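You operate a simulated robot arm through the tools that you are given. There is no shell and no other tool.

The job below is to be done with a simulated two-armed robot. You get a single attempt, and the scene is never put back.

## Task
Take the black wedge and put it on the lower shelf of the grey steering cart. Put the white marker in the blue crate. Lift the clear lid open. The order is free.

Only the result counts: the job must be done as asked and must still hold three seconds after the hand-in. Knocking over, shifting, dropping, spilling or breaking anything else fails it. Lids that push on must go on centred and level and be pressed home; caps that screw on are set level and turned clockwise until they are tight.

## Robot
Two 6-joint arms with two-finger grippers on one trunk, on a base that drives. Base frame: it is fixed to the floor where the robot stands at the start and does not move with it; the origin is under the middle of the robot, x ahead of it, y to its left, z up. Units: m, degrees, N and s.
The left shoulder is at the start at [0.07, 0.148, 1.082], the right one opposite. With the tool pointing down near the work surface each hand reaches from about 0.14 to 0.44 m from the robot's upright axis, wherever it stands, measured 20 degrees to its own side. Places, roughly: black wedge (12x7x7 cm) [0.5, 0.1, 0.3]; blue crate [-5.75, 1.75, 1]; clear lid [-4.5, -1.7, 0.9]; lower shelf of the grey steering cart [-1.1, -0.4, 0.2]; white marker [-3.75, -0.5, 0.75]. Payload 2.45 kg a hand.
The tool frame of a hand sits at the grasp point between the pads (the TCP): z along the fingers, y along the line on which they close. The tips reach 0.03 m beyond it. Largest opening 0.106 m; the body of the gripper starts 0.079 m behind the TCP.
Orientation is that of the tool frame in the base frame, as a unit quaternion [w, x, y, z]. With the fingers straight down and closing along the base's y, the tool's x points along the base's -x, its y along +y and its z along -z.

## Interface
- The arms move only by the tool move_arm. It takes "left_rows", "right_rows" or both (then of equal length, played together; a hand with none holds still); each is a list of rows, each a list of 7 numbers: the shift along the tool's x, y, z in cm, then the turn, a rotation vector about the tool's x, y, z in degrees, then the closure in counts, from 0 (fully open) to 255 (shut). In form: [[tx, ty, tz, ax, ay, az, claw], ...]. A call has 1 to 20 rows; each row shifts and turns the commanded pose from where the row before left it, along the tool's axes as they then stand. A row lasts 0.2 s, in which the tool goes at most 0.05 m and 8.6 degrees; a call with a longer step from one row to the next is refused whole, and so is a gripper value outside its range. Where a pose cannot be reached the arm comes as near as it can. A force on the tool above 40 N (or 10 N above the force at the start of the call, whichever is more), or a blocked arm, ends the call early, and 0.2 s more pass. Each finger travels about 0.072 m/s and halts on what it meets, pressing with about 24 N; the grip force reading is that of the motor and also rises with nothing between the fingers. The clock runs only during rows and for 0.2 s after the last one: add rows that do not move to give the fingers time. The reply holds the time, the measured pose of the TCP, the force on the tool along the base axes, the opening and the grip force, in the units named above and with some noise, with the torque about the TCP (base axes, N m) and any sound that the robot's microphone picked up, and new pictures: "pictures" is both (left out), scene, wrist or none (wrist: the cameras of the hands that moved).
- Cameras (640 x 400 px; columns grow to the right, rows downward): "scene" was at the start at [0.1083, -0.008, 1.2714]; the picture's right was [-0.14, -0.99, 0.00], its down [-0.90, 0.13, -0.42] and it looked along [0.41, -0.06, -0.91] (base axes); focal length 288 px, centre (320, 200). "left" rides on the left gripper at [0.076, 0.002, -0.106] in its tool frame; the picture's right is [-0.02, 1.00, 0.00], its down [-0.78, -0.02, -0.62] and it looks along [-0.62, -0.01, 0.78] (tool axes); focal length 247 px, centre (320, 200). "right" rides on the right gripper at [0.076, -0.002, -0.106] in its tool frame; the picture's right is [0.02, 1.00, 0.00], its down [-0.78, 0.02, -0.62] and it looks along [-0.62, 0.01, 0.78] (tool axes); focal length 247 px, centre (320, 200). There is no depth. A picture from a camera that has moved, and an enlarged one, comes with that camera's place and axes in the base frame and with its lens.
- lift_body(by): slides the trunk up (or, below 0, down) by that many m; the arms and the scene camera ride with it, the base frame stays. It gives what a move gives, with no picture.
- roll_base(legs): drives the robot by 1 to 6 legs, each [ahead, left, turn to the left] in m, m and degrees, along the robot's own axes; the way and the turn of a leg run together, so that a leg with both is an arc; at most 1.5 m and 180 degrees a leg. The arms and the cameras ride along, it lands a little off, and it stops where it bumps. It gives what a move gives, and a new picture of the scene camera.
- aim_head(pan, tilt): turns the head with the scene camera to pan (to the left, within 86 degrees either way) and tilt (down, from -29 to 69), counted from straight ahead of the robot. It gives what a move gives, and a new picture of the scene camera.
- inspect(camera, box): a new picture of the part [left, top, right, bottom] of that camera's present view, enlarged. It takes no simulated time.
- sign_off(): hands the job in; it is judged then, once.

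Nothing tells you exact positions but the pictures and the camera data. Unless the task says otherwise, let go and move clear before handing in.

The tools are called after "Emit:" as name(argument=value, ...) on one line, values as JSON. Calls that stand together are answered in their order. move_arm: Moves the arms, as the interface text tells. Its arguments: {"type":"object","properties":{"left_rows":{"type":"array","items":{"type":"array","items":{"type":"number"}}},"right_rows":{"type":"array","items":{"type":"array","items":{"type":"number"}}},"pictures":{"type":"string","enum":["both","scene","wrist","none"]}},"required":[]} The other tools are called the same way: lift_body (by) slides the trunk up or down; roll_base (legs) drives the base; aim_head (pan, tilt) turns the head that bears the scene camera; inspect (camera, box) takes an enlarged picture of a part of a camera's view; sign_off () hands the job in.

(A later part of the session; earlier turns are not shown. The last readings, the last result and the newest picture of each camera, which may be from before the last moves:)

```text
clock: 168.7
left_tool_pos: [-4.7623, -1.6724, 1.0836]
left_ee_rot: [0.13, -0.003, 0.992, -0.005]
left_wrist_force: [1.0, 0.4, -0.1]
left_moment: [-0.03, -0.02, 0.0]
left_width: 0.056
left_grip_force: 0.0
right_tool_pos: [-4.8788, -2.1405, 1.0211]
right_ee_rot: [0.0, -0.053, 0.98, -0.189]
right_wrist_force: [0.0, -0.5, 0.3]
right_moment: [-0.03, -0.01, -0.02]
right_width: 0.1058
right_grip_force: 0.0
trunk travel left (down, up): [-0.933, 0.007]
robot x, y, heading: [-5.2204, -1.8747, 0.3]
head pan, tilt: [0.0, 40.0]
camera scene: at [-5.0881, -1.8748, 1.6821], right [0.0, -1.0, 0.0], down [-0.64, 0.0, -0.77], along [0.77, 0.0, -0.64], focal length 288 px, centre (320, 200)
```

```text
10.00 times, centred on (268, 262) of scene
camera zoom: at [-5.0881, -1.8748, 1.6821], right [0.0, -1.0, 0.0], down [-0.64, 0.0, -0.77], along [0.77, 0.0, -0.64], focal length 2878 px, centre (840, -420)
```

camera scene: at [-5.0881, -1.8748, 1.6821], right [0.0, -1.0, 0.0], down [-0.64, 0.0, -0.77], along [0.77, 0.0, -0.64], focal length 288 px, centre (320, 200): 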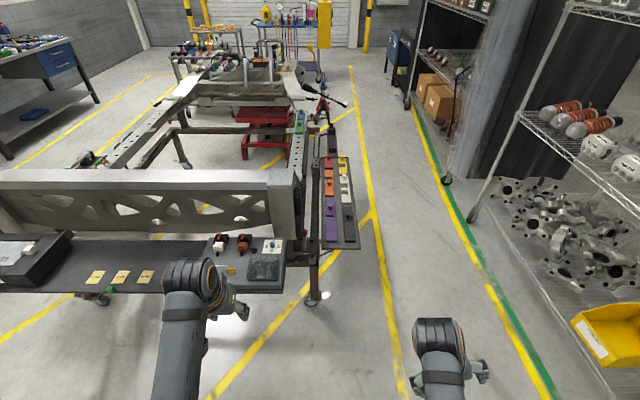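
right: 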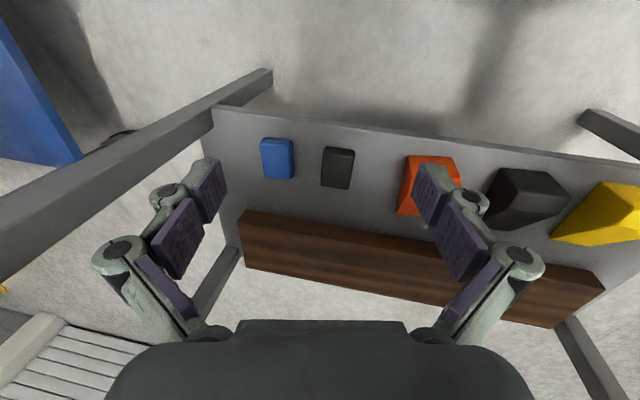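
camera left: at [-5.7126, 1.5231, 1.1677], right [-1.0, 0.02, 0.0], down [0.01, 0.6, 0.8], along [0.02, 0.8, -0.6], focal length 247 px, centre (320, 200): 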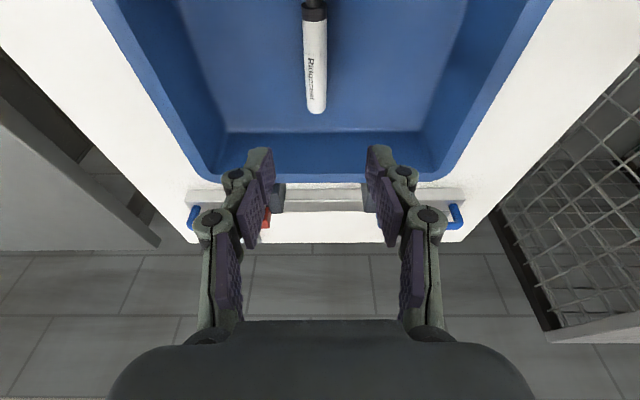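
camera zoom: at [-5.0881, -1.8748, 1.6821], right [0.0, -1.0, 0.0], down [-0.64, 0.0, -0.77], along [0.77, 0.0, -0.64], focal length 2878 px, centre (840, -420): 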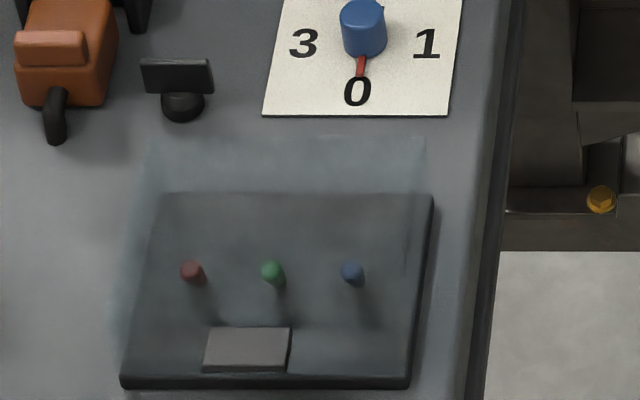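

The grey plate at the front seems to sit about 2.5 cm above the dark base, so it may be the lid's grip tab. I'll bring the wrist camera closer and lower for a proper look.

Emit:
roll_base(legs=[[0.13, 0, 0]])

Emit:
lift_body(by=-0.12)

Emit:
inspect(camera="left", box=[0, 0, 640, 400])

Emit:
inspect(camera="left", box=[240, 80, 400, 180])

```text
clock: 170.0
left_tool_pos: [-4.636, -1.672, 1.0861]
left_ee_rot: [0.13, -0.003, 0.991, -0.005]
left_wrist_force: [-0.5, -0.7, -0.1]
left_moment: [0.01, 0.0, 0.01]
left_width: 0.0562
left_grip_force: 0.0
right_tool_pos: [-4.7503, -2.1418, 1.022]
right_ee_rot: [0.0, -0.053, 0.981, -0.187]
right_wrist_force: [-0.1, 0.6, 0.6]
right_moment: [0.01, 0.0, 0.04]
right_width: 0.106
right_grip_force: 0.1
trunk travel left (down, up): [-0.933, 0.007]
robot x, y, heading: [-5.0914, -1.8796, 0.4]
head pan, tilt: [0.0, 40.0]
camera scene: at [-4.9619, -1.8761, 1.6824], right [0.0, -1.0, 0.0], down [-0.64, 0.0, -0.77], along [0.77, 0.0, -0.64], focal length 288 px, centre (320, 200)
```

scene: 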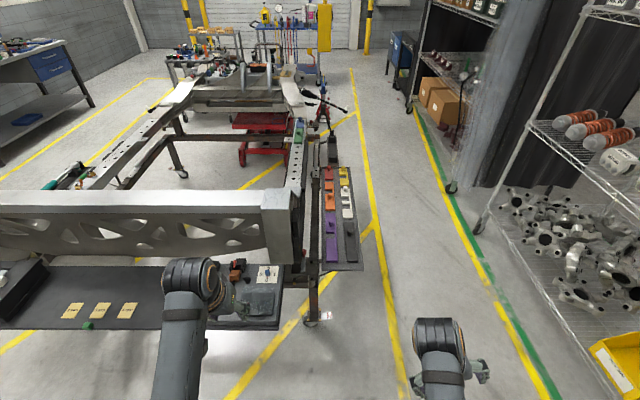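

```text
clock: 171.5
left_tool_pos: [-4.6338, -1.6729, 0.9642]
left_ee_rot: [0.13, -0.004, 0.992, -0.005]
left_wrist_force: [0.5, -0.1, 0.7]
left_moment: [-0.03, 0.03, 0.0]
left_width: 0.0561
left_grip_force: 0.1
right_tool_pos: [-4.7477, -2.1411, 0.9011]
right_ee_rot: [0.0, -0.053, 0.981, -0.188]
right_wrist_force: [-0.3, 0.7, -0.4]
right_moment: [0.02, 0.01, 0.01]
right_width: 0.1061
right_grip_force: 0.0
trunk travel left (down, up): [-0.813, 0.127]
robot x, y, heading: [-5.0936, -1.881, 0.2]
head pan, tilt: [0.0, 40.0]
```

```text
1.00 times, centred on (320, 200) of left (not enlarged: the box is as wide or as high as the picture)
camera zoom: at [-4.7344, -1.6717, 1.0474], right [0.01, 1.0, 0.0], down [0.6, -0.01, 0.8], along [0.8, -0.01, -0.6], focal length 247 px, centre (320, 200)
```

zoom: 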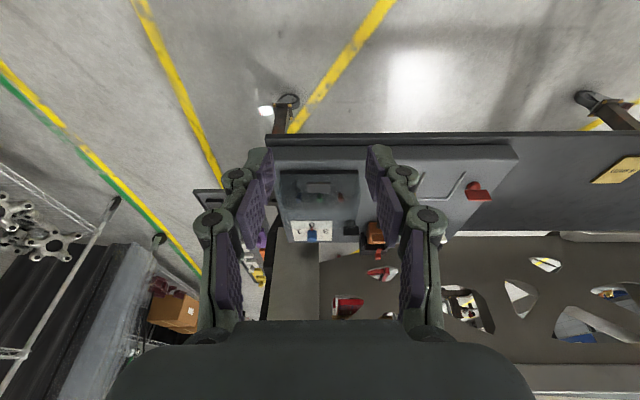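

```text
4.00 times, centred on (320, 130) of left
camera zoom: at [-4.7344, -1.6717, 1.0474], right [0.01, 1.0, 0.0], down [0.6, -0.01, 0.8], along [0.8, -0.01, -0.6], focal length 988 px, centre (320, 480)
```

zoom: 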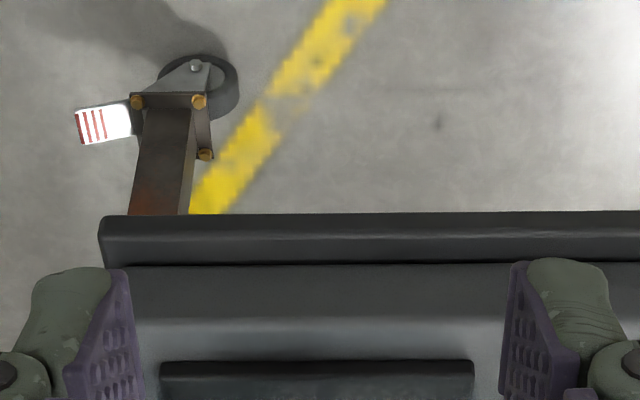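

Emit:
inspect(camera="left", box=[256, 140, 384, 220])

Emit:
inspect(camera="scene", box=[220, 220, 300, 270])

```text
5.00 times, centred on (320, 180) of left
camera zoom: at [-4.7344, -1.6717, 1.0474], right [0.01, 1.0, 0.0], down [0.6, -0.01, 0.8], along [0.8, -0.01, -0.6], focal length 1235 px, centre (320, 300)
```

zoom: 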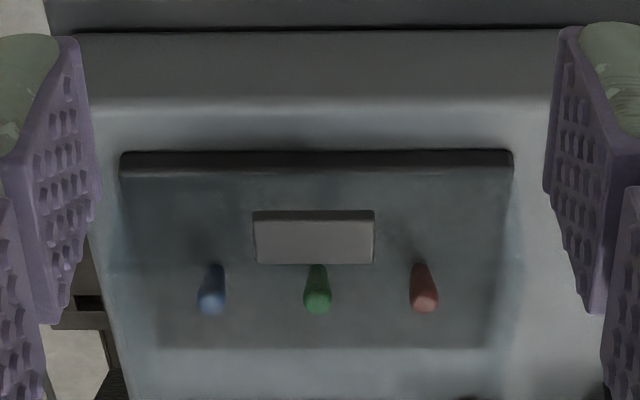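

```text
8.00 times, centred on (260, 245) of scene
camera zoom: at [-4.959, -1.8763, 1.5621], right [0.0, -1.0, 0.0], down [-0.64, 0.0, -0.77], along [0.77, 0.0, -0.64], focal length 2302 px, centre (800, -160)
```

zoom: 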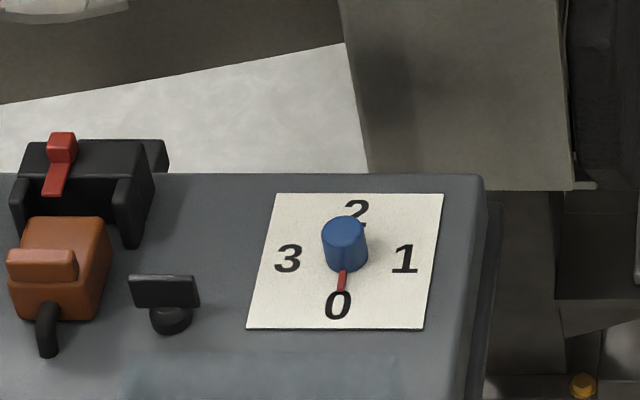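

I need a lower, more level view to see how the lid is built. I'll pitch the left tool further forward and lower it a little while staying in front of the board.

Emit:
move_arm(left_rows=[[0.388, 0, 1.449, 0, -6.25, 0, 120], [0.544, 0, 1.398, 0, -6.25, 0, 120], [0.693, 0, 1.331, 0, -6.25, 0, 120], [0.833, 0, 1.247, 0, -6.25, 0, 120]], pictures="none")

Emit:
inspect(camera="left", box=[0, 0, 640, 400])

Emit:
inspect(camera="left", box=[240, 90, 400, 190])

```text
clock: 172.5
left_tool_pos: [-4.6333, -1.6739, 0.9048]
left_ee_rot: [0.342, -0.004, 0.94, -0.005]
left_wrist_force: [0.2, -0.1, 0.4]
left_moment: [0.0, -0.03, -0.01]
left_width: 0.0561
left_grip_force: 0.0
right_tool_pos: [-4.7479, -2.1408, 0.9005]
right_ee_rot: [-0.001, -0.053, 0.981, -0.188]
right_wrist_force: [0.0, 1.4, 1.0]
right_moment: [-0.01, -0.04, 0.0]
right_width: 0.1061
right_grip_force: 0.1
trunk travel left (down, up): [-0.813, 0.127]
robot x, y, heading: [-5.0935, -1.8793, 0.3]
head pan, tilt: [0.0, 40.0]
```

```text
1.00 times, centred on (320, 200) of left (not enlarged: the box is as wide or as high as the picture)
camera zoom: at [-4.7603, -1.6728, 0.9364], right [0.01, 1.0, 0.0], down [0.2, -0.01, 0.98], along [0.98, -0.01, -0.2], focal length 247 px, centre (320, 200)
```

zoom: 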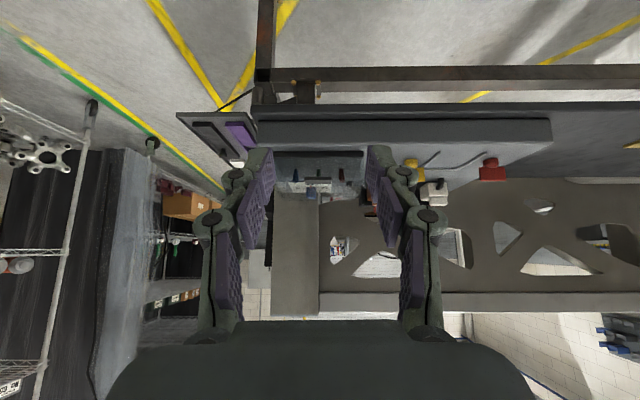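

```text
4.00 times, centred on (320, 140) of left
camera zoom: at [-4.7603, -1.6728, 0.9364], right [0.01, 1.0, 0.0], down [0.2, -0.01, 0.98], along [0.98, -0.01, -0.2], focal length 988 px, centre (320, 440)
```

zoom: 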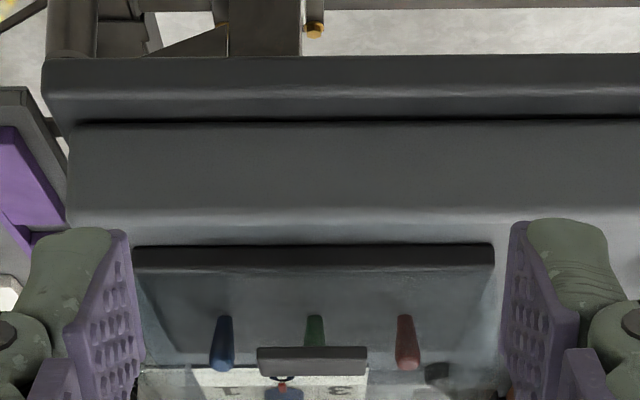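

The grey plate is a thin tab, about 3 cm wide and 1.6 cm deep, at z≈0.865. It sticks out towards me from the top front edge of the clear lid, so the hinge should be at the back. I'll take one more enlarged scene view to judge the hinge.

Emit:
aim_head(pan=22, tilt=50)

Emit:
inspect(camera="left", box=[264, 140, 376, 210])

```text
clock: 173.3
left_tool_pos: [-4.6332, -1.6733, 0.9035]
left_ee_rot: [0.341, -0.005, 0.94, -0.003]
left_wrist_force: [-0.5, 0.5, 0.8]
left_moment: [0.0, 0.0, 0.02]
left_width: 0.0561
left_grip_force: 0.0
right_tool_pos: [-4.7482, -2.1409, 0.9003]
right_ee_rot: [-0.002, -0.053, 0.981, -0.187]
right_wrist_force: [0.3, 0.1, 0.0]
right_moment: [0.0, 0.03, 0.01]
right_width: 0.106
right_grip_force: 0.0
trunk travel left (down, up): [-0.813, 0.127]
robot x, y, heading: [-5.0921, -1.8757, 0.3]
head pan, tilt: [22.0, 50.0]
camera scene: at [-4.9723, -1.8476, 1.5479], right [0.38, -0.93, 0.0], down [-0.71, -0.29, -0.64], along [0.6, 0.24, -0.77], focal length 288 px, centre (320, 200)
```

scene: 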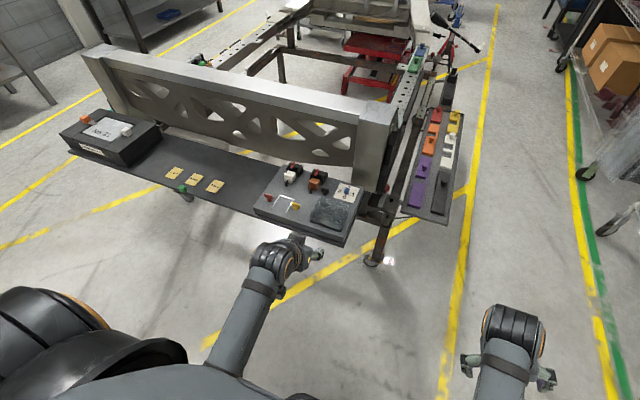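

```text
5.71 times, centred on (320, 175) of left
camera zoom: at [-4.7596, -1.6728, 0.9364], right [0.01, 1.0, 0.0], down [0.2, -0.01, 0.98], along [0.98, -0.01, -0.2], focal length 1411 px, centre (320, 343)
```

zoom: 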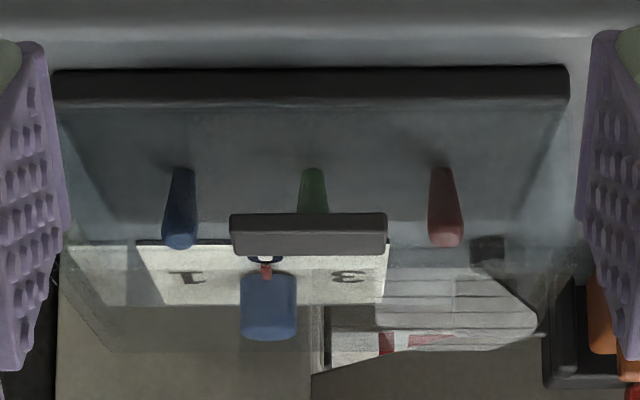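

The lid is a clear box about 3.5 cm tall, with its hinge at the back near x≈−4.43. I'll hook the tab from below with closed fingertips and swing it up. First I'll close the gripper and pitch the tool to about 75°, still clear of the board.

Emit:
move_arm(left_rows=[[-0.107, 0, -1.372, 0, -7, 0, 255], [-0.2735, 0, -1.349, 0, -7, 0, 255], [-0.4359, 0, -1.3055, 0, -7, 0, 255], [-0.5917, 0, -1.2427, 0, -7, 0, 255], [-0.7388, 0, -1.1613, 0, -7, 0, 255], [0, 0, 0, 0, 0, 0, 255]], pictures="both")

```text
clock: 174.7
left_tool_pos: [-4.6737, -1.673, 0.96]
left_ee_rot: [0.609, -0.006, 0.793, -0.002]
left_wrist_force: [-0.1, -0.6, 0.0]
left_moment: [0.0, 0.03, -0.01]
left_width: 0.0
left_grip_force: 24.0
right_tool_pos: [-4.748, -2.1407, 0.8998]
right_ee_rot: [-0.002, -0.053, 0.981, -0.189]
right_wrist_force: [0.1, 0.6, -0.3]
right_moment: [0.02, -0.01, 0.04]
right_width: 0.106
right_grip_force: 0.1
trunk travel left (down, up): [-0.813, 0.127]
robot x, y, heading: [-5.0951, -1.877, 0.3]
head pan, tilt: [22.0, 50.0]
camera scene: at [-4.9721, -1.8474, 1.5479], right [0.38, -0.93, 0.0], down [-0.71, -0.29, -0.64], along [0.59, 0.24, -0.77], focal length 288 px, centre (320, 200)
camera left: at [-4.7954, -1.6732, 0.9138], right [0.0, 1.0, 0.01], down [-0.4, -0.01, 0.92], along [0.92, 0.0, 0.4], focal length 247 px, centre (320, 200)
```

scene: 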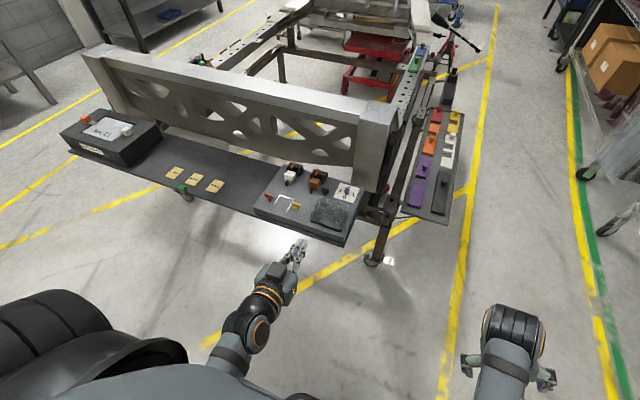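
left: 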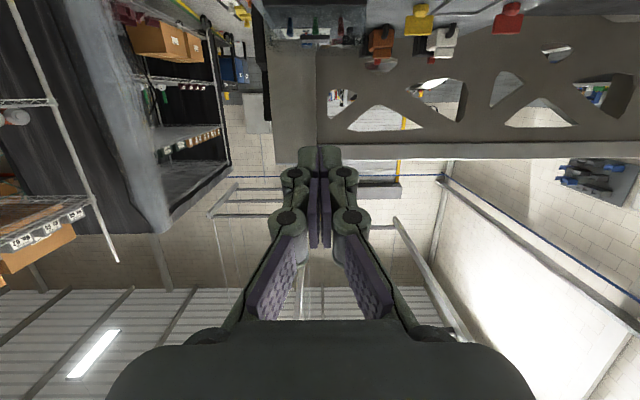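

The 75° pitch was reached with closed fingers. Now I'll lower the trunk 10.5 cm, drive 8 cm closer and check from the low wrist view.

Emit:
lift_body(by=-0.105)

Emit:
inspect(camera="left", box=[200, 0, 440, 150])

Emit:
roll_base(legs=[[0.07, 0, 0]])

Emit:
inspect(camera="left", box=[200, 0, 440, 150])

Emit:
inspect(camera="scene", box=[250, 170, 410, 270])

```text
clock: 176.1
left_tool_pos: [-4.6739, -1.6725, 0.8564]
left_ee_rot: [0.608, -0.005, 0.794, -0.002]
left_wrist_force: [0.6, -0.8, 0.4]
left_moment: [0.03, 0.01, 0.02]
left_width: 0.0004
left_grip_force: 23.4
right_tool_pos: [-4.7477, -2.1409, 0.7968]
right_ee_rot: [-0.001, -0.053, 0.981, -0.188]
right_wrist_force: [-1.1, -0.6, 0.8]
right_moment: [0.01, 0.0, -0.01]
right_width: 0.106
right_grip_force: 0.1
trunk travel left (down, up): [-0.708, 0.232]
robot x, y, heading: [-5.0896, -1.8779, 0.1]
head pan, tilt: [22.0, 50.0]
```

```text
2.67 times, centred on (320, 75) of left
camera zoom: at [-4.7956, -1.6733, 0.809], right [0.0, 1.0, 0.01], down [-0.4, -0.01, 0.92], along [0.92, 0.0, 0.4], focal length 659 px, centre (320, 533)
```

zoom: 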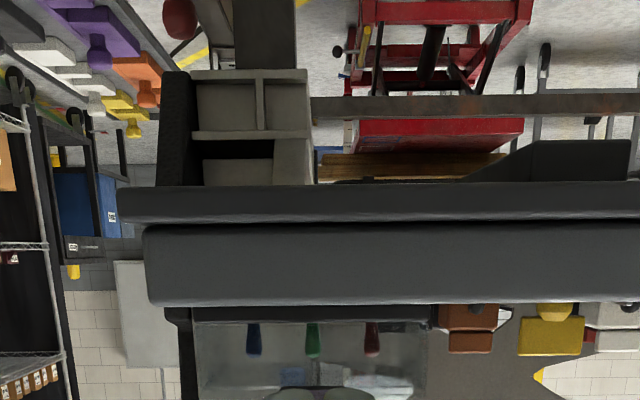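

```text
clock: 177.1
left_tool_pos: [-4.6038, -1.6721, 0.855]
left_ee_rot: [0.608, -0.006, 0.794, -0.002]
left_wrist_force: [1.0, 0.9, -0.4]
left_moment: [0.02, -0.02, -0.05]
left_width: 0.0
left_grip_force: 23.7
right_tool_pos: [-4.6794, -2.1397, 0.7963]
right_ee_rot: [-0.002, -0.054, 0.981, -0.188]
right_wrist_force: [0.1, -0.2, -0.5]
right_moment: [-0.03, 0.01, -0.02]
right_width: 0.1061
right_grip_force: 0.0
trunk travel left (down, up): [-0.708, 0.232]
robot x, y, heading: [-5.0246, -1.879, 0.1]
head pan, tilt: [22.0, 50.0]
camera scene: at [-4.902, -1.8471, 1.4429], right [0.38, -0.93, 0.0], down [-0.71, -0.29, -0.64], along [0.59, 0.24, -0.77], focal length 288 px, centre (320, 200)
```

scene: 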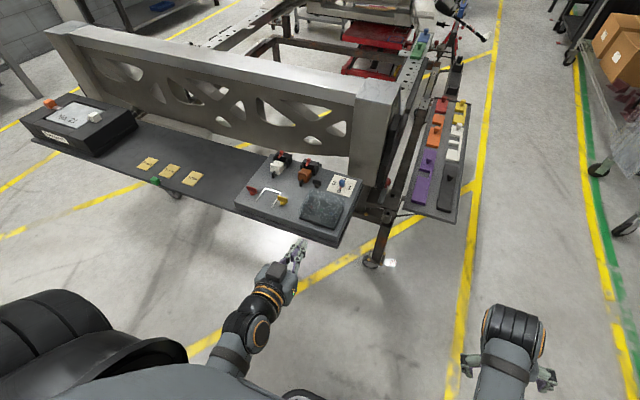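

```text
2.67 times, centred on (320, 75) of left
camera zoom: at [-4.7255, -1.6728, 0.8087], right [0.0, 1.0, 0.01], down [-0.4, -0.01, 0.92], along [0.92, 0.0, 0.4], focal length 659 px, centre (320, 533)
```

zoom: 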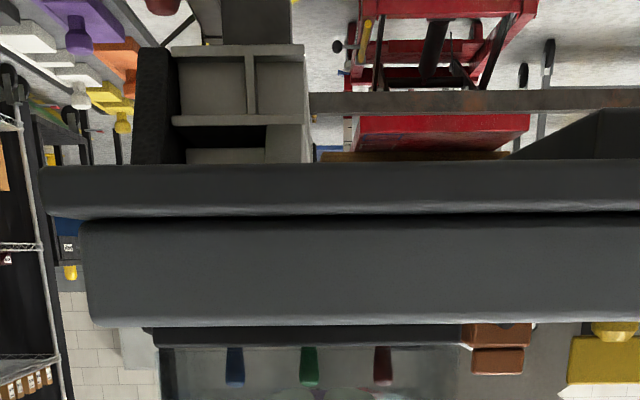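

```text
4.00 times, centred on (330, 220) of scene
camera zoom: at [-4.902, -1.8471, 1.4429], right [0.38, -0.93, 0.0], down [-0.71, -0.29, -0.64], along [0.59, 0.24, -0.77], focal length 1151 px, centre (280, 120)
```

zoom: 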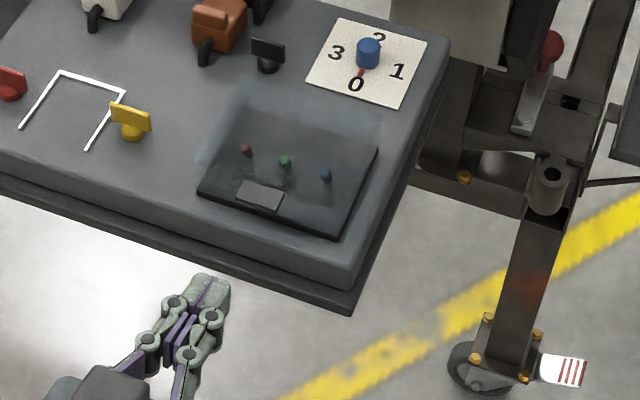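

The fingertips are lined up with the tab, at z≈0.864 and y≈−1.677, with the board surface at about 0.829 below. I'll drive 4 cm closer, trim the height and side offset, then check again before sliding under the tab.

Emit:
roll_base(legs=[[0.04, 0, 0]])

Emit:
inspect(camera="scene", box=[260, 190, 388, 270])

Emit:
inspect(camera="left", box=[200, 60, 440, 210])

```text
clock: 178.0
left_tool_pos: [-4.566, -1.672, 0.8553]
left_ee_rot: [0.609, -0.005, 0.793, -0.002]
left_wrist_force: [0.4, -0.6, -0.1]
left_moment: [0.0, -0.01, -0.01]
left_width: 0.0
left_grip_force: 23.3
right_tool_pos: [-4.6386, -2.1405, 0.7961]
right_ee_rot: [0.0, -0.054, 0.981, -0.187]
right_wrist_force: [-0.5, -0.5, 0.8]
right_moment: [0.01, -0.02, -0.02]
right_width: 0.106
right_grip_force: 0.1
trunk travel left (down, up): [-0.708, 0.232]
robot x, y, heading: [-4.9842, -1.8756, 0.3]
head pan, tilt: [22.0, 50.0]
camera scene: at [-4.865, -1.8469, 1.4431], right [0.38, -0.93, 0.0], down [-0.71, -0.29, -0.64], along [0.6, 0.24, -0.77], focal length 288 px, centre (320, 200)
```

scene: 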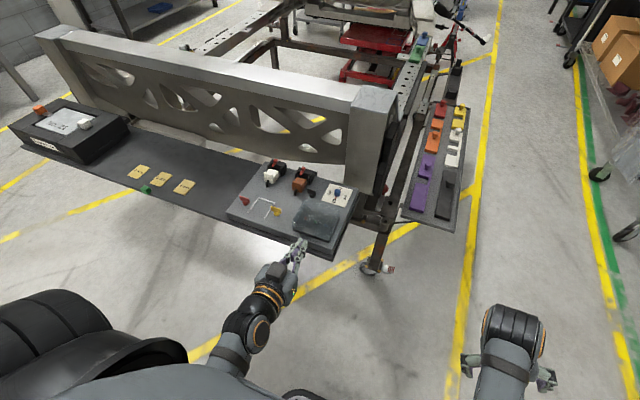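

```text
5.00 times, centred on (324, 230) of scene
camera zoom: at [-4.865, -1.8469, 1.4431], right [0.38, -0.93, 0.0], down [-0.71, -0.29, -0.64], along [0.6, 0.24, -0.77], focal length 1439 px, centre (300, 50)
```

zoom: 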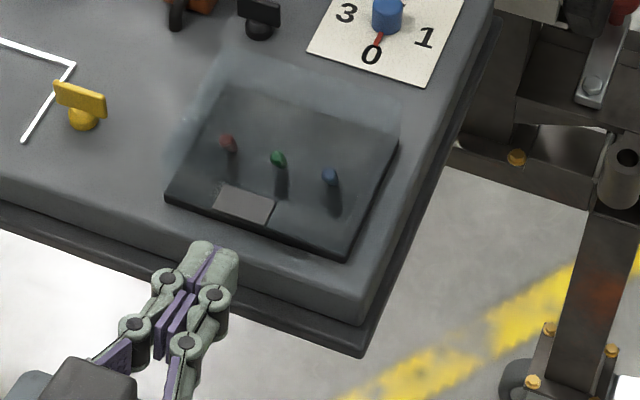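

```text
2.67 times, centred on (320, 135) of left
camera zoom: at [-4.6872, -1.6727, 0.8093], right [0.0, 1.0, 0.01], down [-0.4, -0.01, 0.92], along [0.92, 0.0, 0.4], focal length 659 px, centre (320, 373)
```

zoom: 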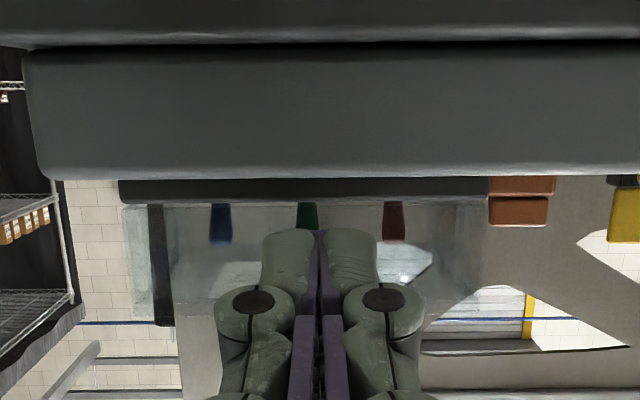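

The view confirms the tab stands proud of the lid's front at z≈0.866, with the closed fingertips just in front of and below it. I'll slide them 2.3 cm forward under the tab.

Emit:
move_arm(left_rows=[[-0.2, -0.25, 0.2, 0, 0, 0, 255], [-0.1, -0.25, 1.0, 0, 0, 0, 255], [-0.1, 0, 1.07, 0, 0, 0, 255], [0, 0, 0, 0, 0, 0, 255]], pictures="both")

Emit:
inspect(camera="scene", box=[276, 190, 372, 250])

```text
clock: 179.0
left_tool_pos: [-4.5412, -1.6767, 0.8523]
left_ee_rot: [0.608, -0.005, 0.794, -0.002]
left_wrist_force: [0.3, -0.2, 0.0]
left_moment: [-0.02, 0.0, -0.03]
left_width: 0.0
left_grip_force: 24.2
right_tool_pos: [-4.641, -2.1404, 0.7962]
right_ee_rot: [-0.002, -0.053, 0.981, -0.187]
right_wrist_force: [-0.6, 0.0, 0.3]
right_moment: [0.0, -0.01, -0.01]
right_width: 0.1059
right_grip_force: 0.0
trunk travel left (down, up): [-0.708, 0.232]
robot x, y, heading: [-4.9824, -1.8743, 0.0]
head pan, tilt: [22.0, 50.0]
camera scene: at [-4.8636, -1.8471, 1.443], right [0.38, -0.93, 0.0], down [-0.71, -0.29, -0.64], along [0.6, 0.24, -0.77], focal length 288 px, centre (320, 200)
camera left: at [-4.6633, -1.6777, 0.8067], right [0.0, 1.0, 0.01], down [-0.4, -0.01, 0.92], along [0.92, 0.0, 0.4], focal length 247 px, centre (320, 200)
```

scene: 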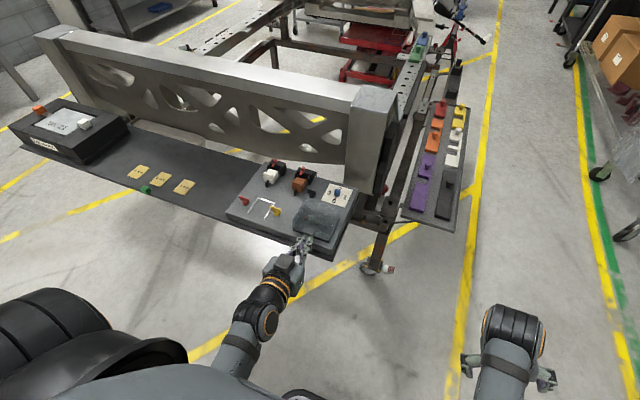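
left: 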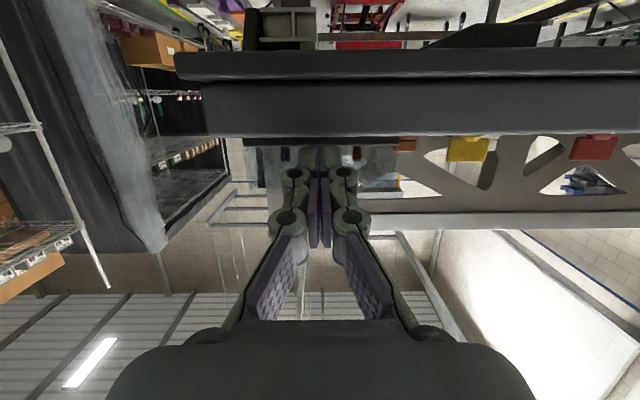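

```text
6.67 times, centred on (324, 220) of scene
camera zoom: at [-4.8636, -1.8471, 1.443], right [0.38, -0.93, 0.0], down [-0.71, -0.29, -0.64], along [0.6, 0.24, -0.77], focal length 1919 px, centre (293, 67)
```

zoom: 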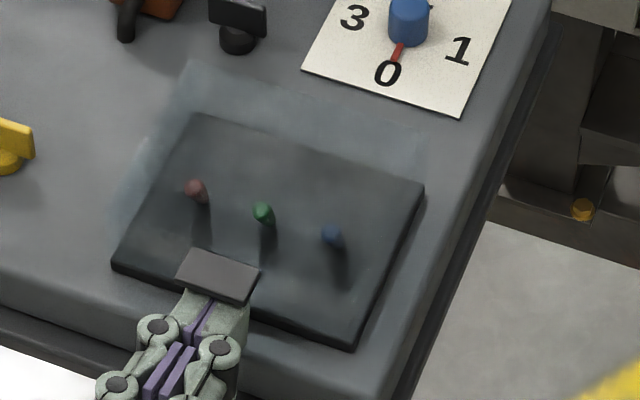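

The tab now overlaps the fingertips from above, and there's no contact force. I'll raise gently and begin swinging the lid up about its rear hinge, watching the force.

Emit:
move_arm(left_rows=[[-0.386, 0, -0.104, 0, 0, 0, 255], [-0.76, 0, -0.16, 0, 4, 0, 255], [-0.76, 0, -0.16, 0, 4, 0, 255], [0, 0, 0, 0, 0, 0, 255]], pictures="both")

Emit:
inspect(camera="scene", box=[276, 190, 372, 250])

```text
clock: 180.0
left_tool_pos: [-4.5387, -1.6765, 0.8724]
left_ee_rot: [0.551, -0.005, 0.834, -0.003]
left_wrist_force: [-0.8, 0.2, -0.2]
left_moment: [0.0, 0.0, 0.03]
left_width: 0.0
left_grip_force: 24.2
right_tool_pos: [-4.6377, -2.1408, 0.7955]
right_ee_rot: [-0.002, -0.053, 0.981, -0.188]
right_wrist_force: [-0.1, -1.0, -0.6]
right_moment: [0.01, 0.0, -0.03]
right_width: 0.1063
right_grip_force: 0.1
trunk travel left (down, up): [-0.708, 0.232]
robot x, y, heading: [-4.9848, -1.8768, 0.1]
head pan, tilt: [22.0, 50.0]
camera scene: at [-4.863, -1.8469, 1.4429], right [0.38, -0.93, 0.0], down [-0.71, -0.29, -0.64], along [0.6, 0.24, -0.77], focal length 288 px, centre (320, 200)
camera left: at [-4.6669, -1.677, 0.844], right [0.0, 1.0, 0.01], down [-0.26, -0.01, 0.96], along [0.96, 0.0, 0.26], focal length 247 px, centre (320, 200)
```

scene: 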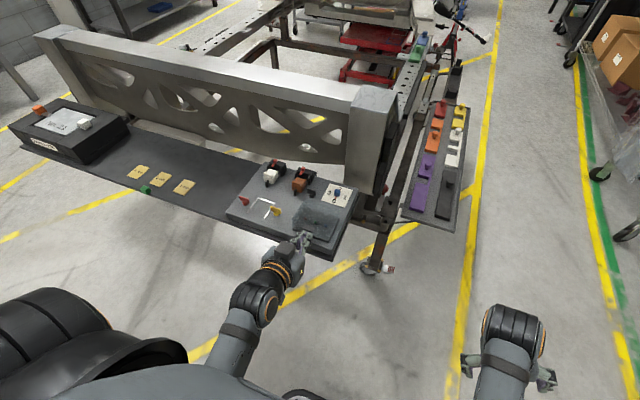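
left: 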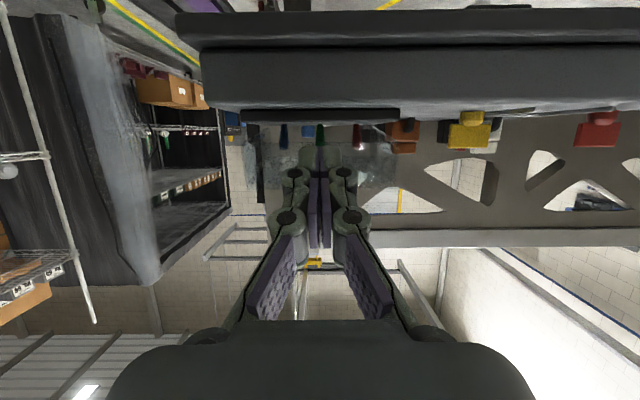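

```text
6.67 times, centred on (324, 220) of scene
camera zoom: at [-4.863, -1.8469, 1.4429], right [0.38, -0.93, 0.0], down [-0.71, -0.29, -0.64], along [0.6, 0.24, -0.77], focal length 1919 px, centre (293, 67)
```

zoom: 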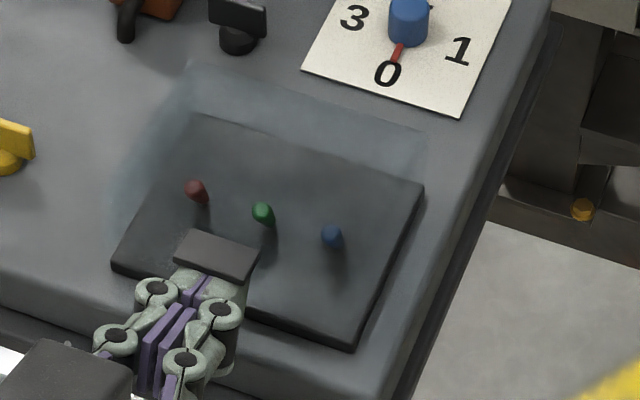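

The tab is rising with almost no force, so the lid is swinging freely. I'll continue the arc.

Emit:
move_arm(left_rows=[[-0.76, 0, -0.16, 0, 4, 0, 255], [-0.76, 0, -0.16, 0, 4, 0, 255], [-0.76, 0, -0.16, 0, 4, 0, 255], [0, 0, 0, 0, 0, 0, 255]], pictures="wrist")

Emit:
inspect(camera="scene", box=[276, 180, 372, 240])

```text
clock: 181.0
left_tool_pos: [-4.5352, -1.6759, 0.8951]
left_ee_rot: [0.46, -0.003, 0.888, -0.001]
left_wrist_force: [-2.9, 0.0, 0.4]
left_moment: [0.02, 0.02, -0.02]
left_width: 0.0061
left_grip_force: 28.3
right_tool_pos: [-4.6398, -2.1414, 0.7966]
right_ee_rot: [-0.001, -0.053, 0.981, -0.187]
right_wrist_force: [-0.3, 0.7, 0.1]
right_moment: [-0.01, 0.0, 0.01]
right_width: 0.106
right_grip_force: 0.0
trunk travel left (down, up): [-0.708, 0.232]
robot x, y, heading: [-4.986, -1.8783, 0.4]
head pan, tilt: [22.0, 50.0]
camera left: at [-4.6651, -1.6758, 0.8932], right [0.01, 1.0, 0.01], down [-0.06, -0.01, 1.0], along [1.0, -0.01, 0.06], focal length 247 px, centre (320, 200)
```

left: 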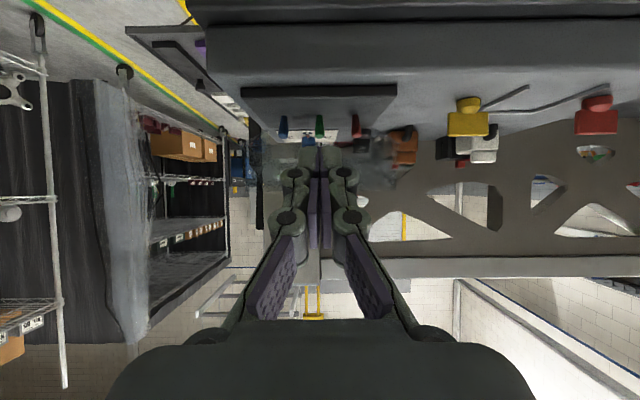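

```text
6.67 times, centred on (324, 210) of scene
camera zoom: at [-4.8633, -1.8469, 1.443], right [0.38, -0.93, 0.0], down [-0.71, -0.29, -0.64], along [0.6, 0.24, -0.77], focal length 1919 px, centre (293, 133)
```

zoom: 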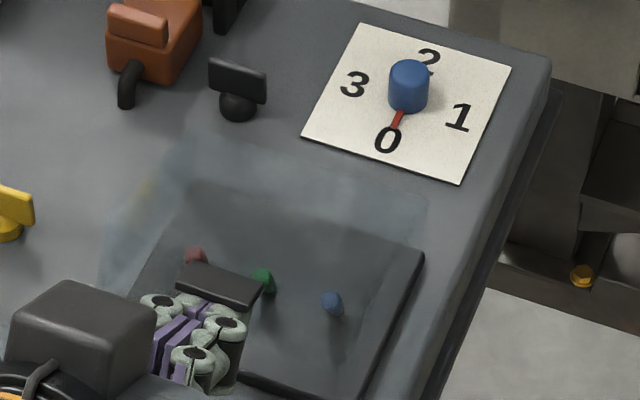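

The lid is about 18° open. The fingers are being nudged apart slightly, with about 3 N pushing back, so I'll withdraw the tips 5 mm and re-check before continuing.

Emit:
move_arm(left_rows=[[0, 0, -0.5, 0, 0, 0, 255], [0, 0, 0, 0, 0, 0, 255]], pictures="wrist")

Emit:
inspect(camera="left", box=[240, 80, 400, 180])

Emit:
inspect(camera="scene", box=[284, 200, 348, 240])

```text
clock: 181.6
left_tool_pos: [-4.5357, -1.675, 0.9015]
left_ee_rot: [0.464, 0.001, 0.886, 0.001]
left_wrist_force: [0.1, -1.0, -0.8]
left_moment: [-0.04, -0.02, 0.01]
left_width: 0.0
left_grip_force: 28.4
right_tool_pos: [-4.6385, -2.139, 0.7973]
right_ee_rot: [-0.002, -0.053, 0.981, -0.188]
right_wrist_force: [0.2, 0.5, -0.5]
right_moment: [0.04, 0.03, 0.0]
right_width: 0.1062
right_grip_force: 0.1
trunk travel left (down, up): [-0.708, 0.232]
robot x, y, heading: [-4.9831, -1.8776, 0.2]
head pan, tilt: [22.0, 50.0]
camera left: at [-4.6659, -1.6744, 0.8979], right [0.01, 1.0, 0.02], down [-0.07, -0.02, 1.0], along [1.0, -0.01, 0.07], focal length 247 px, centre (320, 200)
```

left: 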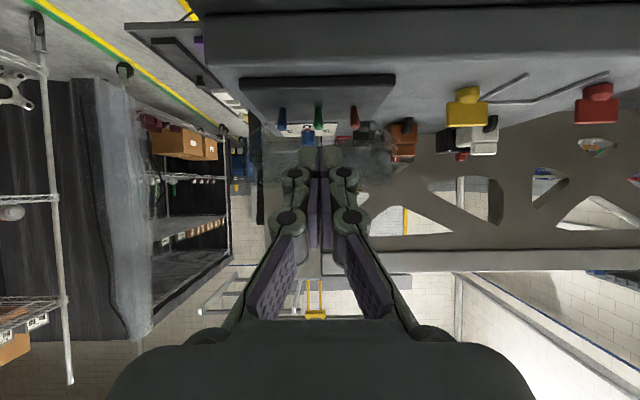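

```text
4.00 times, centred on (320, 130) of left
camera zoom: at [-4.6659, -1.6744, 0.8979], right [0.01, 1.0, 0.02], down [-0.07, -0.02, 1.0], along [1.0, -0.01, 0.07], focal length 988 px, centre (320, 480)
```

zoom: 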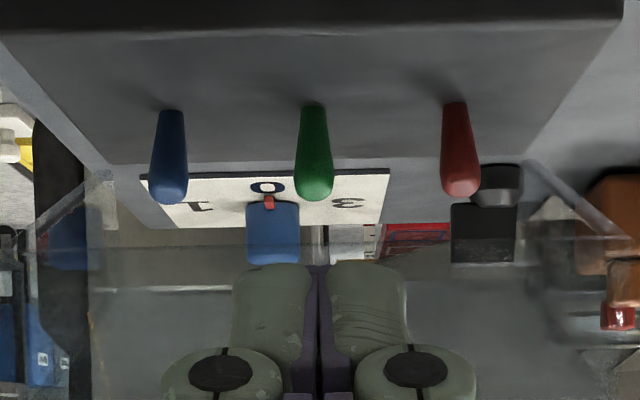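

```text
10.00 times, centred on (316, 220) of scene
camera zoom: at [-4.863, -1.8469, 1.4429], right [0.38, -0.93, 0.0], down [-0.71, -0.29, -0.64], along [0.6, 0.24, -0.77], focal length 2878 px, centre (360, 0)
```

zoom: 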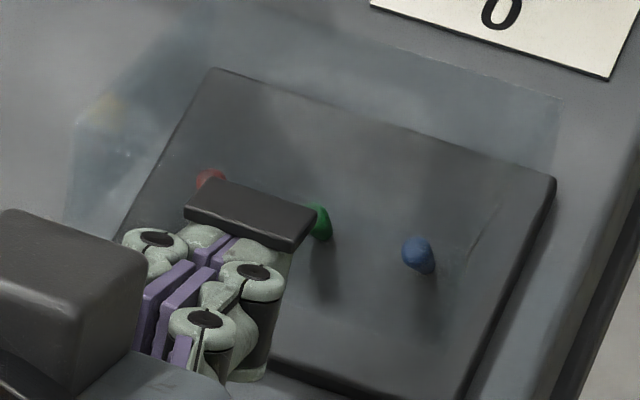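

The fingers are closed again and still under the tab, with the pegs now visible below the raised lid. I'll continue the arc in small steps with a touch more retreat.

Emit:
move_arm(left_rows=[[-0.85, 0, -0.12, 0, 4, 0, 255], [-0.85, 0, -0.12, 0, 4, 0, 255], [-0.85, 0, -0.12, 0, 4, 0, 255], [0, 0, 0, 0, 0, 0, 255]], pictures="wrist")

Emit:
inspect(camera="scene", box=[276, 180, 372, 240])

```text
clock: 182.6
left_tool_pos: [-4.5237, -1.677, 0.9215]
left_ee_rot: [0.366, -0.004, 0.93, -0.005]
left_wrist_force: [-4.2, 1.3, 1.7]
left_moment: [0.0, 0.03, 0.05]
left_width: 0.0059
left_grip_force: 28.3
right_tool_pos: [-4.6395, -2.1412, 0.7966]
right_ee_rot: [-0.001, -0.053, 0.981, -0.188]
right_wrist_force: [-0.3, 0.4, -0.2]
right_moment: [0.02, -0.02, -0.02]
right_width: 0.1059
right_grip_force: 0.0
trunk travel left (down, up): [-0.708, 0.232]
robot x, y, heading: [-4.9864, -1.8766, 0.3]
head pan, tilt: [22.0, 50.0]
camera left: at [-4.6524, -1.6761, 0.9469], right [0.01, 1.0, 0.0], down [0.15, 0.0, 0.99], along [0.99, -0.01, -0.15], focal length 247 px, centre (320, 200)
```

left: 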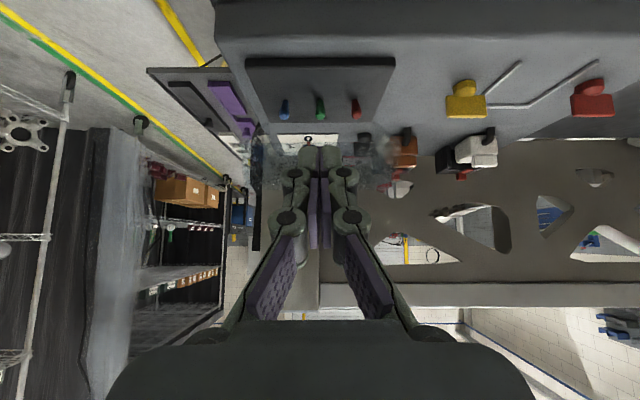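

```text
6.67 times, centred on (324, 210) of scene
camera zoom: at [-4.8638, -1.8466, 1.443], right [0.38, -0.93, 0.0], down [-0.71, -0.29, -0.64], along [0.6, 0.24, -0.77], focal length 1919 px, centre (293, 133)
```

zoom: 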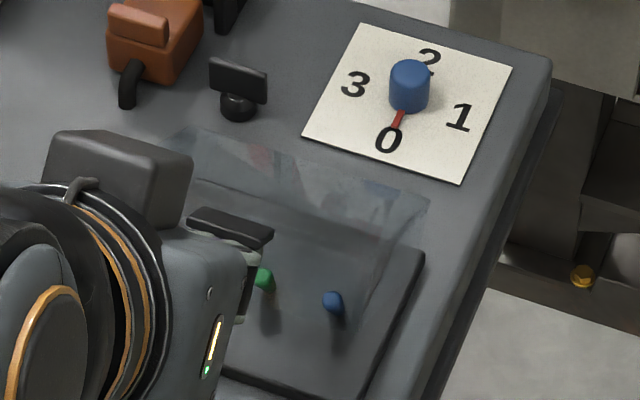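

The lid is around 31–35° open and moving freely; the small push is the fingertips touching its front wall. I'll continue with a little more retreat per step.

Emit:
move_arm(left_rows=[[-0.4, 0, -0.5, 0, 2, 0, 255], [-0.85, 0, -0.25, 0, 4, 0, 255], [-0.85, 0, -0.25, 0, 4, 0, 255], [0, 0, 0, 0, 0, 0, 255]], pictures="wrist")

Emit:
inspect(camera="left", box=[240, 60, 400, 160])

Emit:
inspect(camera="scene", box=[276, 170, 372, 230])

```text
clock: 183.6
left_tool_pos: [-4.5142, -1.6761, 0.942]
left_ee_rot: [0.283, -0.004, 0.959, -0.005]
left_wrist_force: [-0.6, 0.6, -0.1]
left_moment: [0.02, -0.04, 0.0]
left_width: 0.0001
left_grip_force: 28.2
right_tool_pos: [-4.639, -2.1408, 0.7965]
right_ee_rot: [-0.001, -0.054, 0.981, -0.188]
right_wrist_force: [-0.3, -0.6, 0.5]
right_moment: [0.03, -0.01, -0.02]
right_width: 0.106
right_grip_force: 0.1
trunk travel left (down, up): [-0.708, 0.232]
robot x, y, heading: [-4.9841, -1.8778, 0.4]
head pan, tilt: [22.0, 50.0]
camera left: at [-4.6362, -1.6757, 0.9887], right [0.01, 1.0, 0.0], down [0.32, -0.01, 0.95], along [0.95, -0.01, -0.32], focal length 247 px, centre (320, 200)
```

left: 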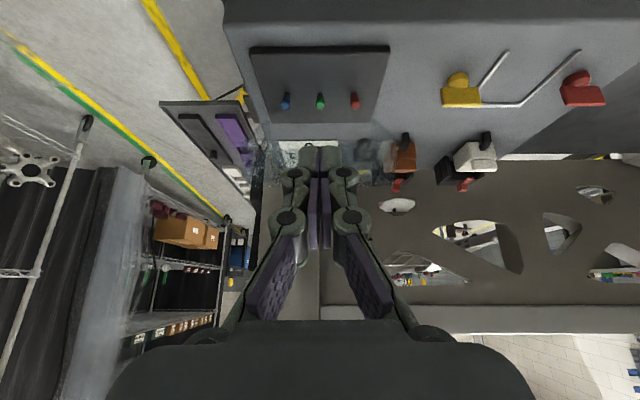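

```text
4.00 times, centred on (320, 110) of left
camera zoom: at [-4.6362, -1.6757, 0.9887], right [0.01, 1.0, 0.0], down [0.32, -0.01, 0.95], along [0.95, -0.01, -0.32], focal length 988 px, centre (320, 560)
```

zoom: 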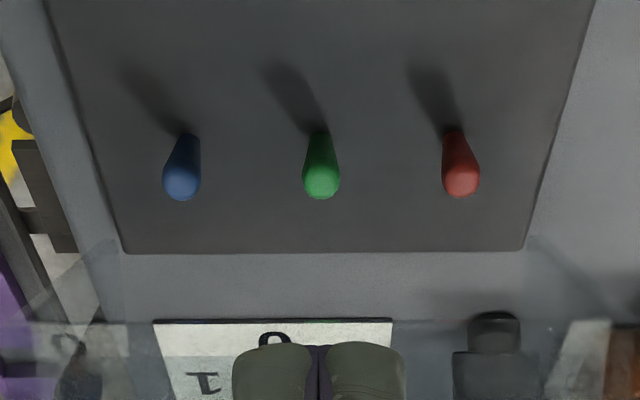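

```text
6.67 times, centred on (324, 200) of scene
camera zoom: at [-4.8634, -1.8471, 1.443], right [0.38, -0.93, 0.0], down [-0.71, -0.29, -0.64], along [0.6, 0.24, -0.77], focal length 1919 px, centre (293, 200)
```

zoom: 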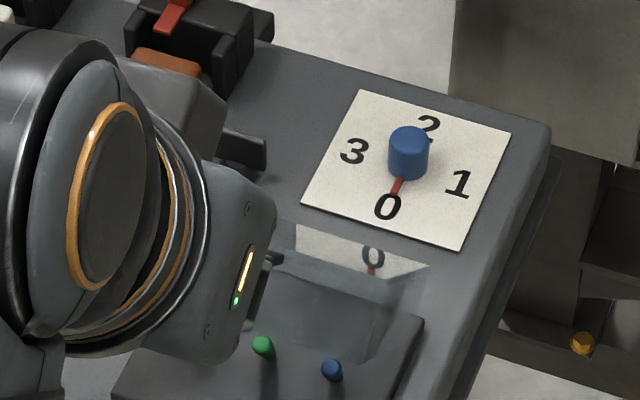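

The hinge line is visible at the base's back edge (x≈−4.428), and the lid is near 45°. I'll continue the same arc.

Emit:
move_arm(left_rows=[[-0.94, 0, -0.12, 0, 4, 0, 255], [-0.94, 0, -0.12, 0, 4, 0, 255], [-0.94, 0, -0.12, 0, 4, 0, 255], [-0.94, 0, -0.12, 0, 4, 0, 255], [0, 0, 0, 0, 0, 0, 255]], pictures="wrist")

Emit:
inspect(camera="left", box=[240, 40, 400, 140])

Emit:
inspect(camera="scene", box=[276, 170, 372, 230])

```text
clock: 184.6
left_tool_pos: [-4.4855, -1.677, 0.9607]
left_ee_rot: [0.174, -0.005, 0.985, -0.003]
left_wrist_force: [-17.5, 2.9, 30.8]
left_moment: [0.17, -0.19, -0.23]
left_width: 0.0059
left_grip_force: 29.3
left hand out of reach, approached as far as the arm can: row 4
right_tool_pos: [-4.6405, -2.1399, 0.7969]
right_ee_rot: [0.001, -0.053, 0.981, -0.187]
right_wrist_force: [-0.1, -0.9, 0.2]
right_moment: [-0.01, 0.03, -0.01]
right_width: 0.1062
right_grip_force: 0.1
trunk travel left (down, up): [-0.708, 0.232]
robot x, y, heading: [-4.9847, -1.8795, 0.1]
head pan, tilt: [22.0, 50.0]
stopped in row 4 (left hand): the force on the tool passed its limit at 47 N (the readings are from after the stop); the commanded pose is now the measured one
camera left: at [-4.5942, -1.6763, 1.0356], right [0.01, 1.0, 0.0], down [0.52, -0.01, 0.85], along [0.85, -0.01, -0.52], focal length 247 px, centre (320, 200)
```

left: 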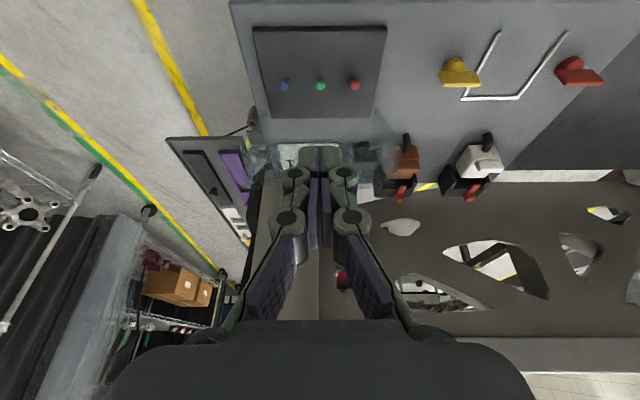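

```text
4.00 times, centred on (320, 90) of left
camera zoom: at [-4.5942, -1.6763, 1.0356], right [0.01, 1.0, 0.0], down [0.52, -0.01, 0.85], along [0.85, -0.01, -0.52], focal length 988 px, centre (320, 640)
```

zoom: 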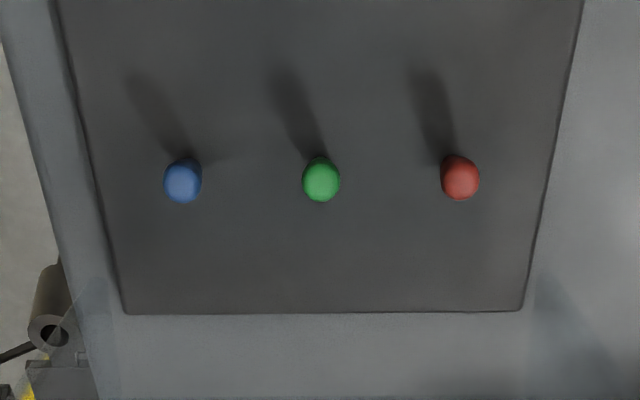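

```text
6.67 times, centred on (324, 200) of scene
camera zoom: at [-4.8686, -1.8481, 1.4439], right [0.38, -0.93, 0.0], down [-0.71, -0.29, -0.65], along [0.6, 0.24, -0.76], focal length 1919 px, centre (293, 200)
```

zoom: 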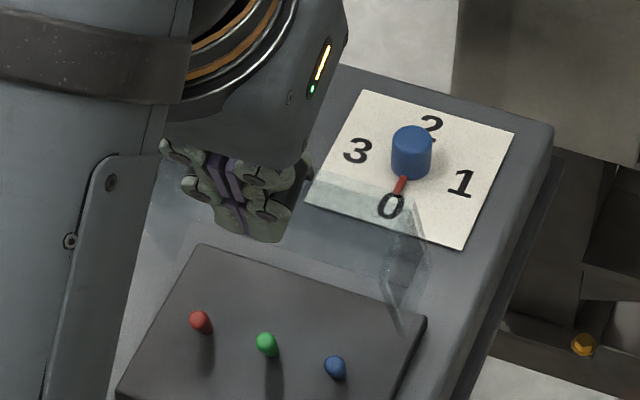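

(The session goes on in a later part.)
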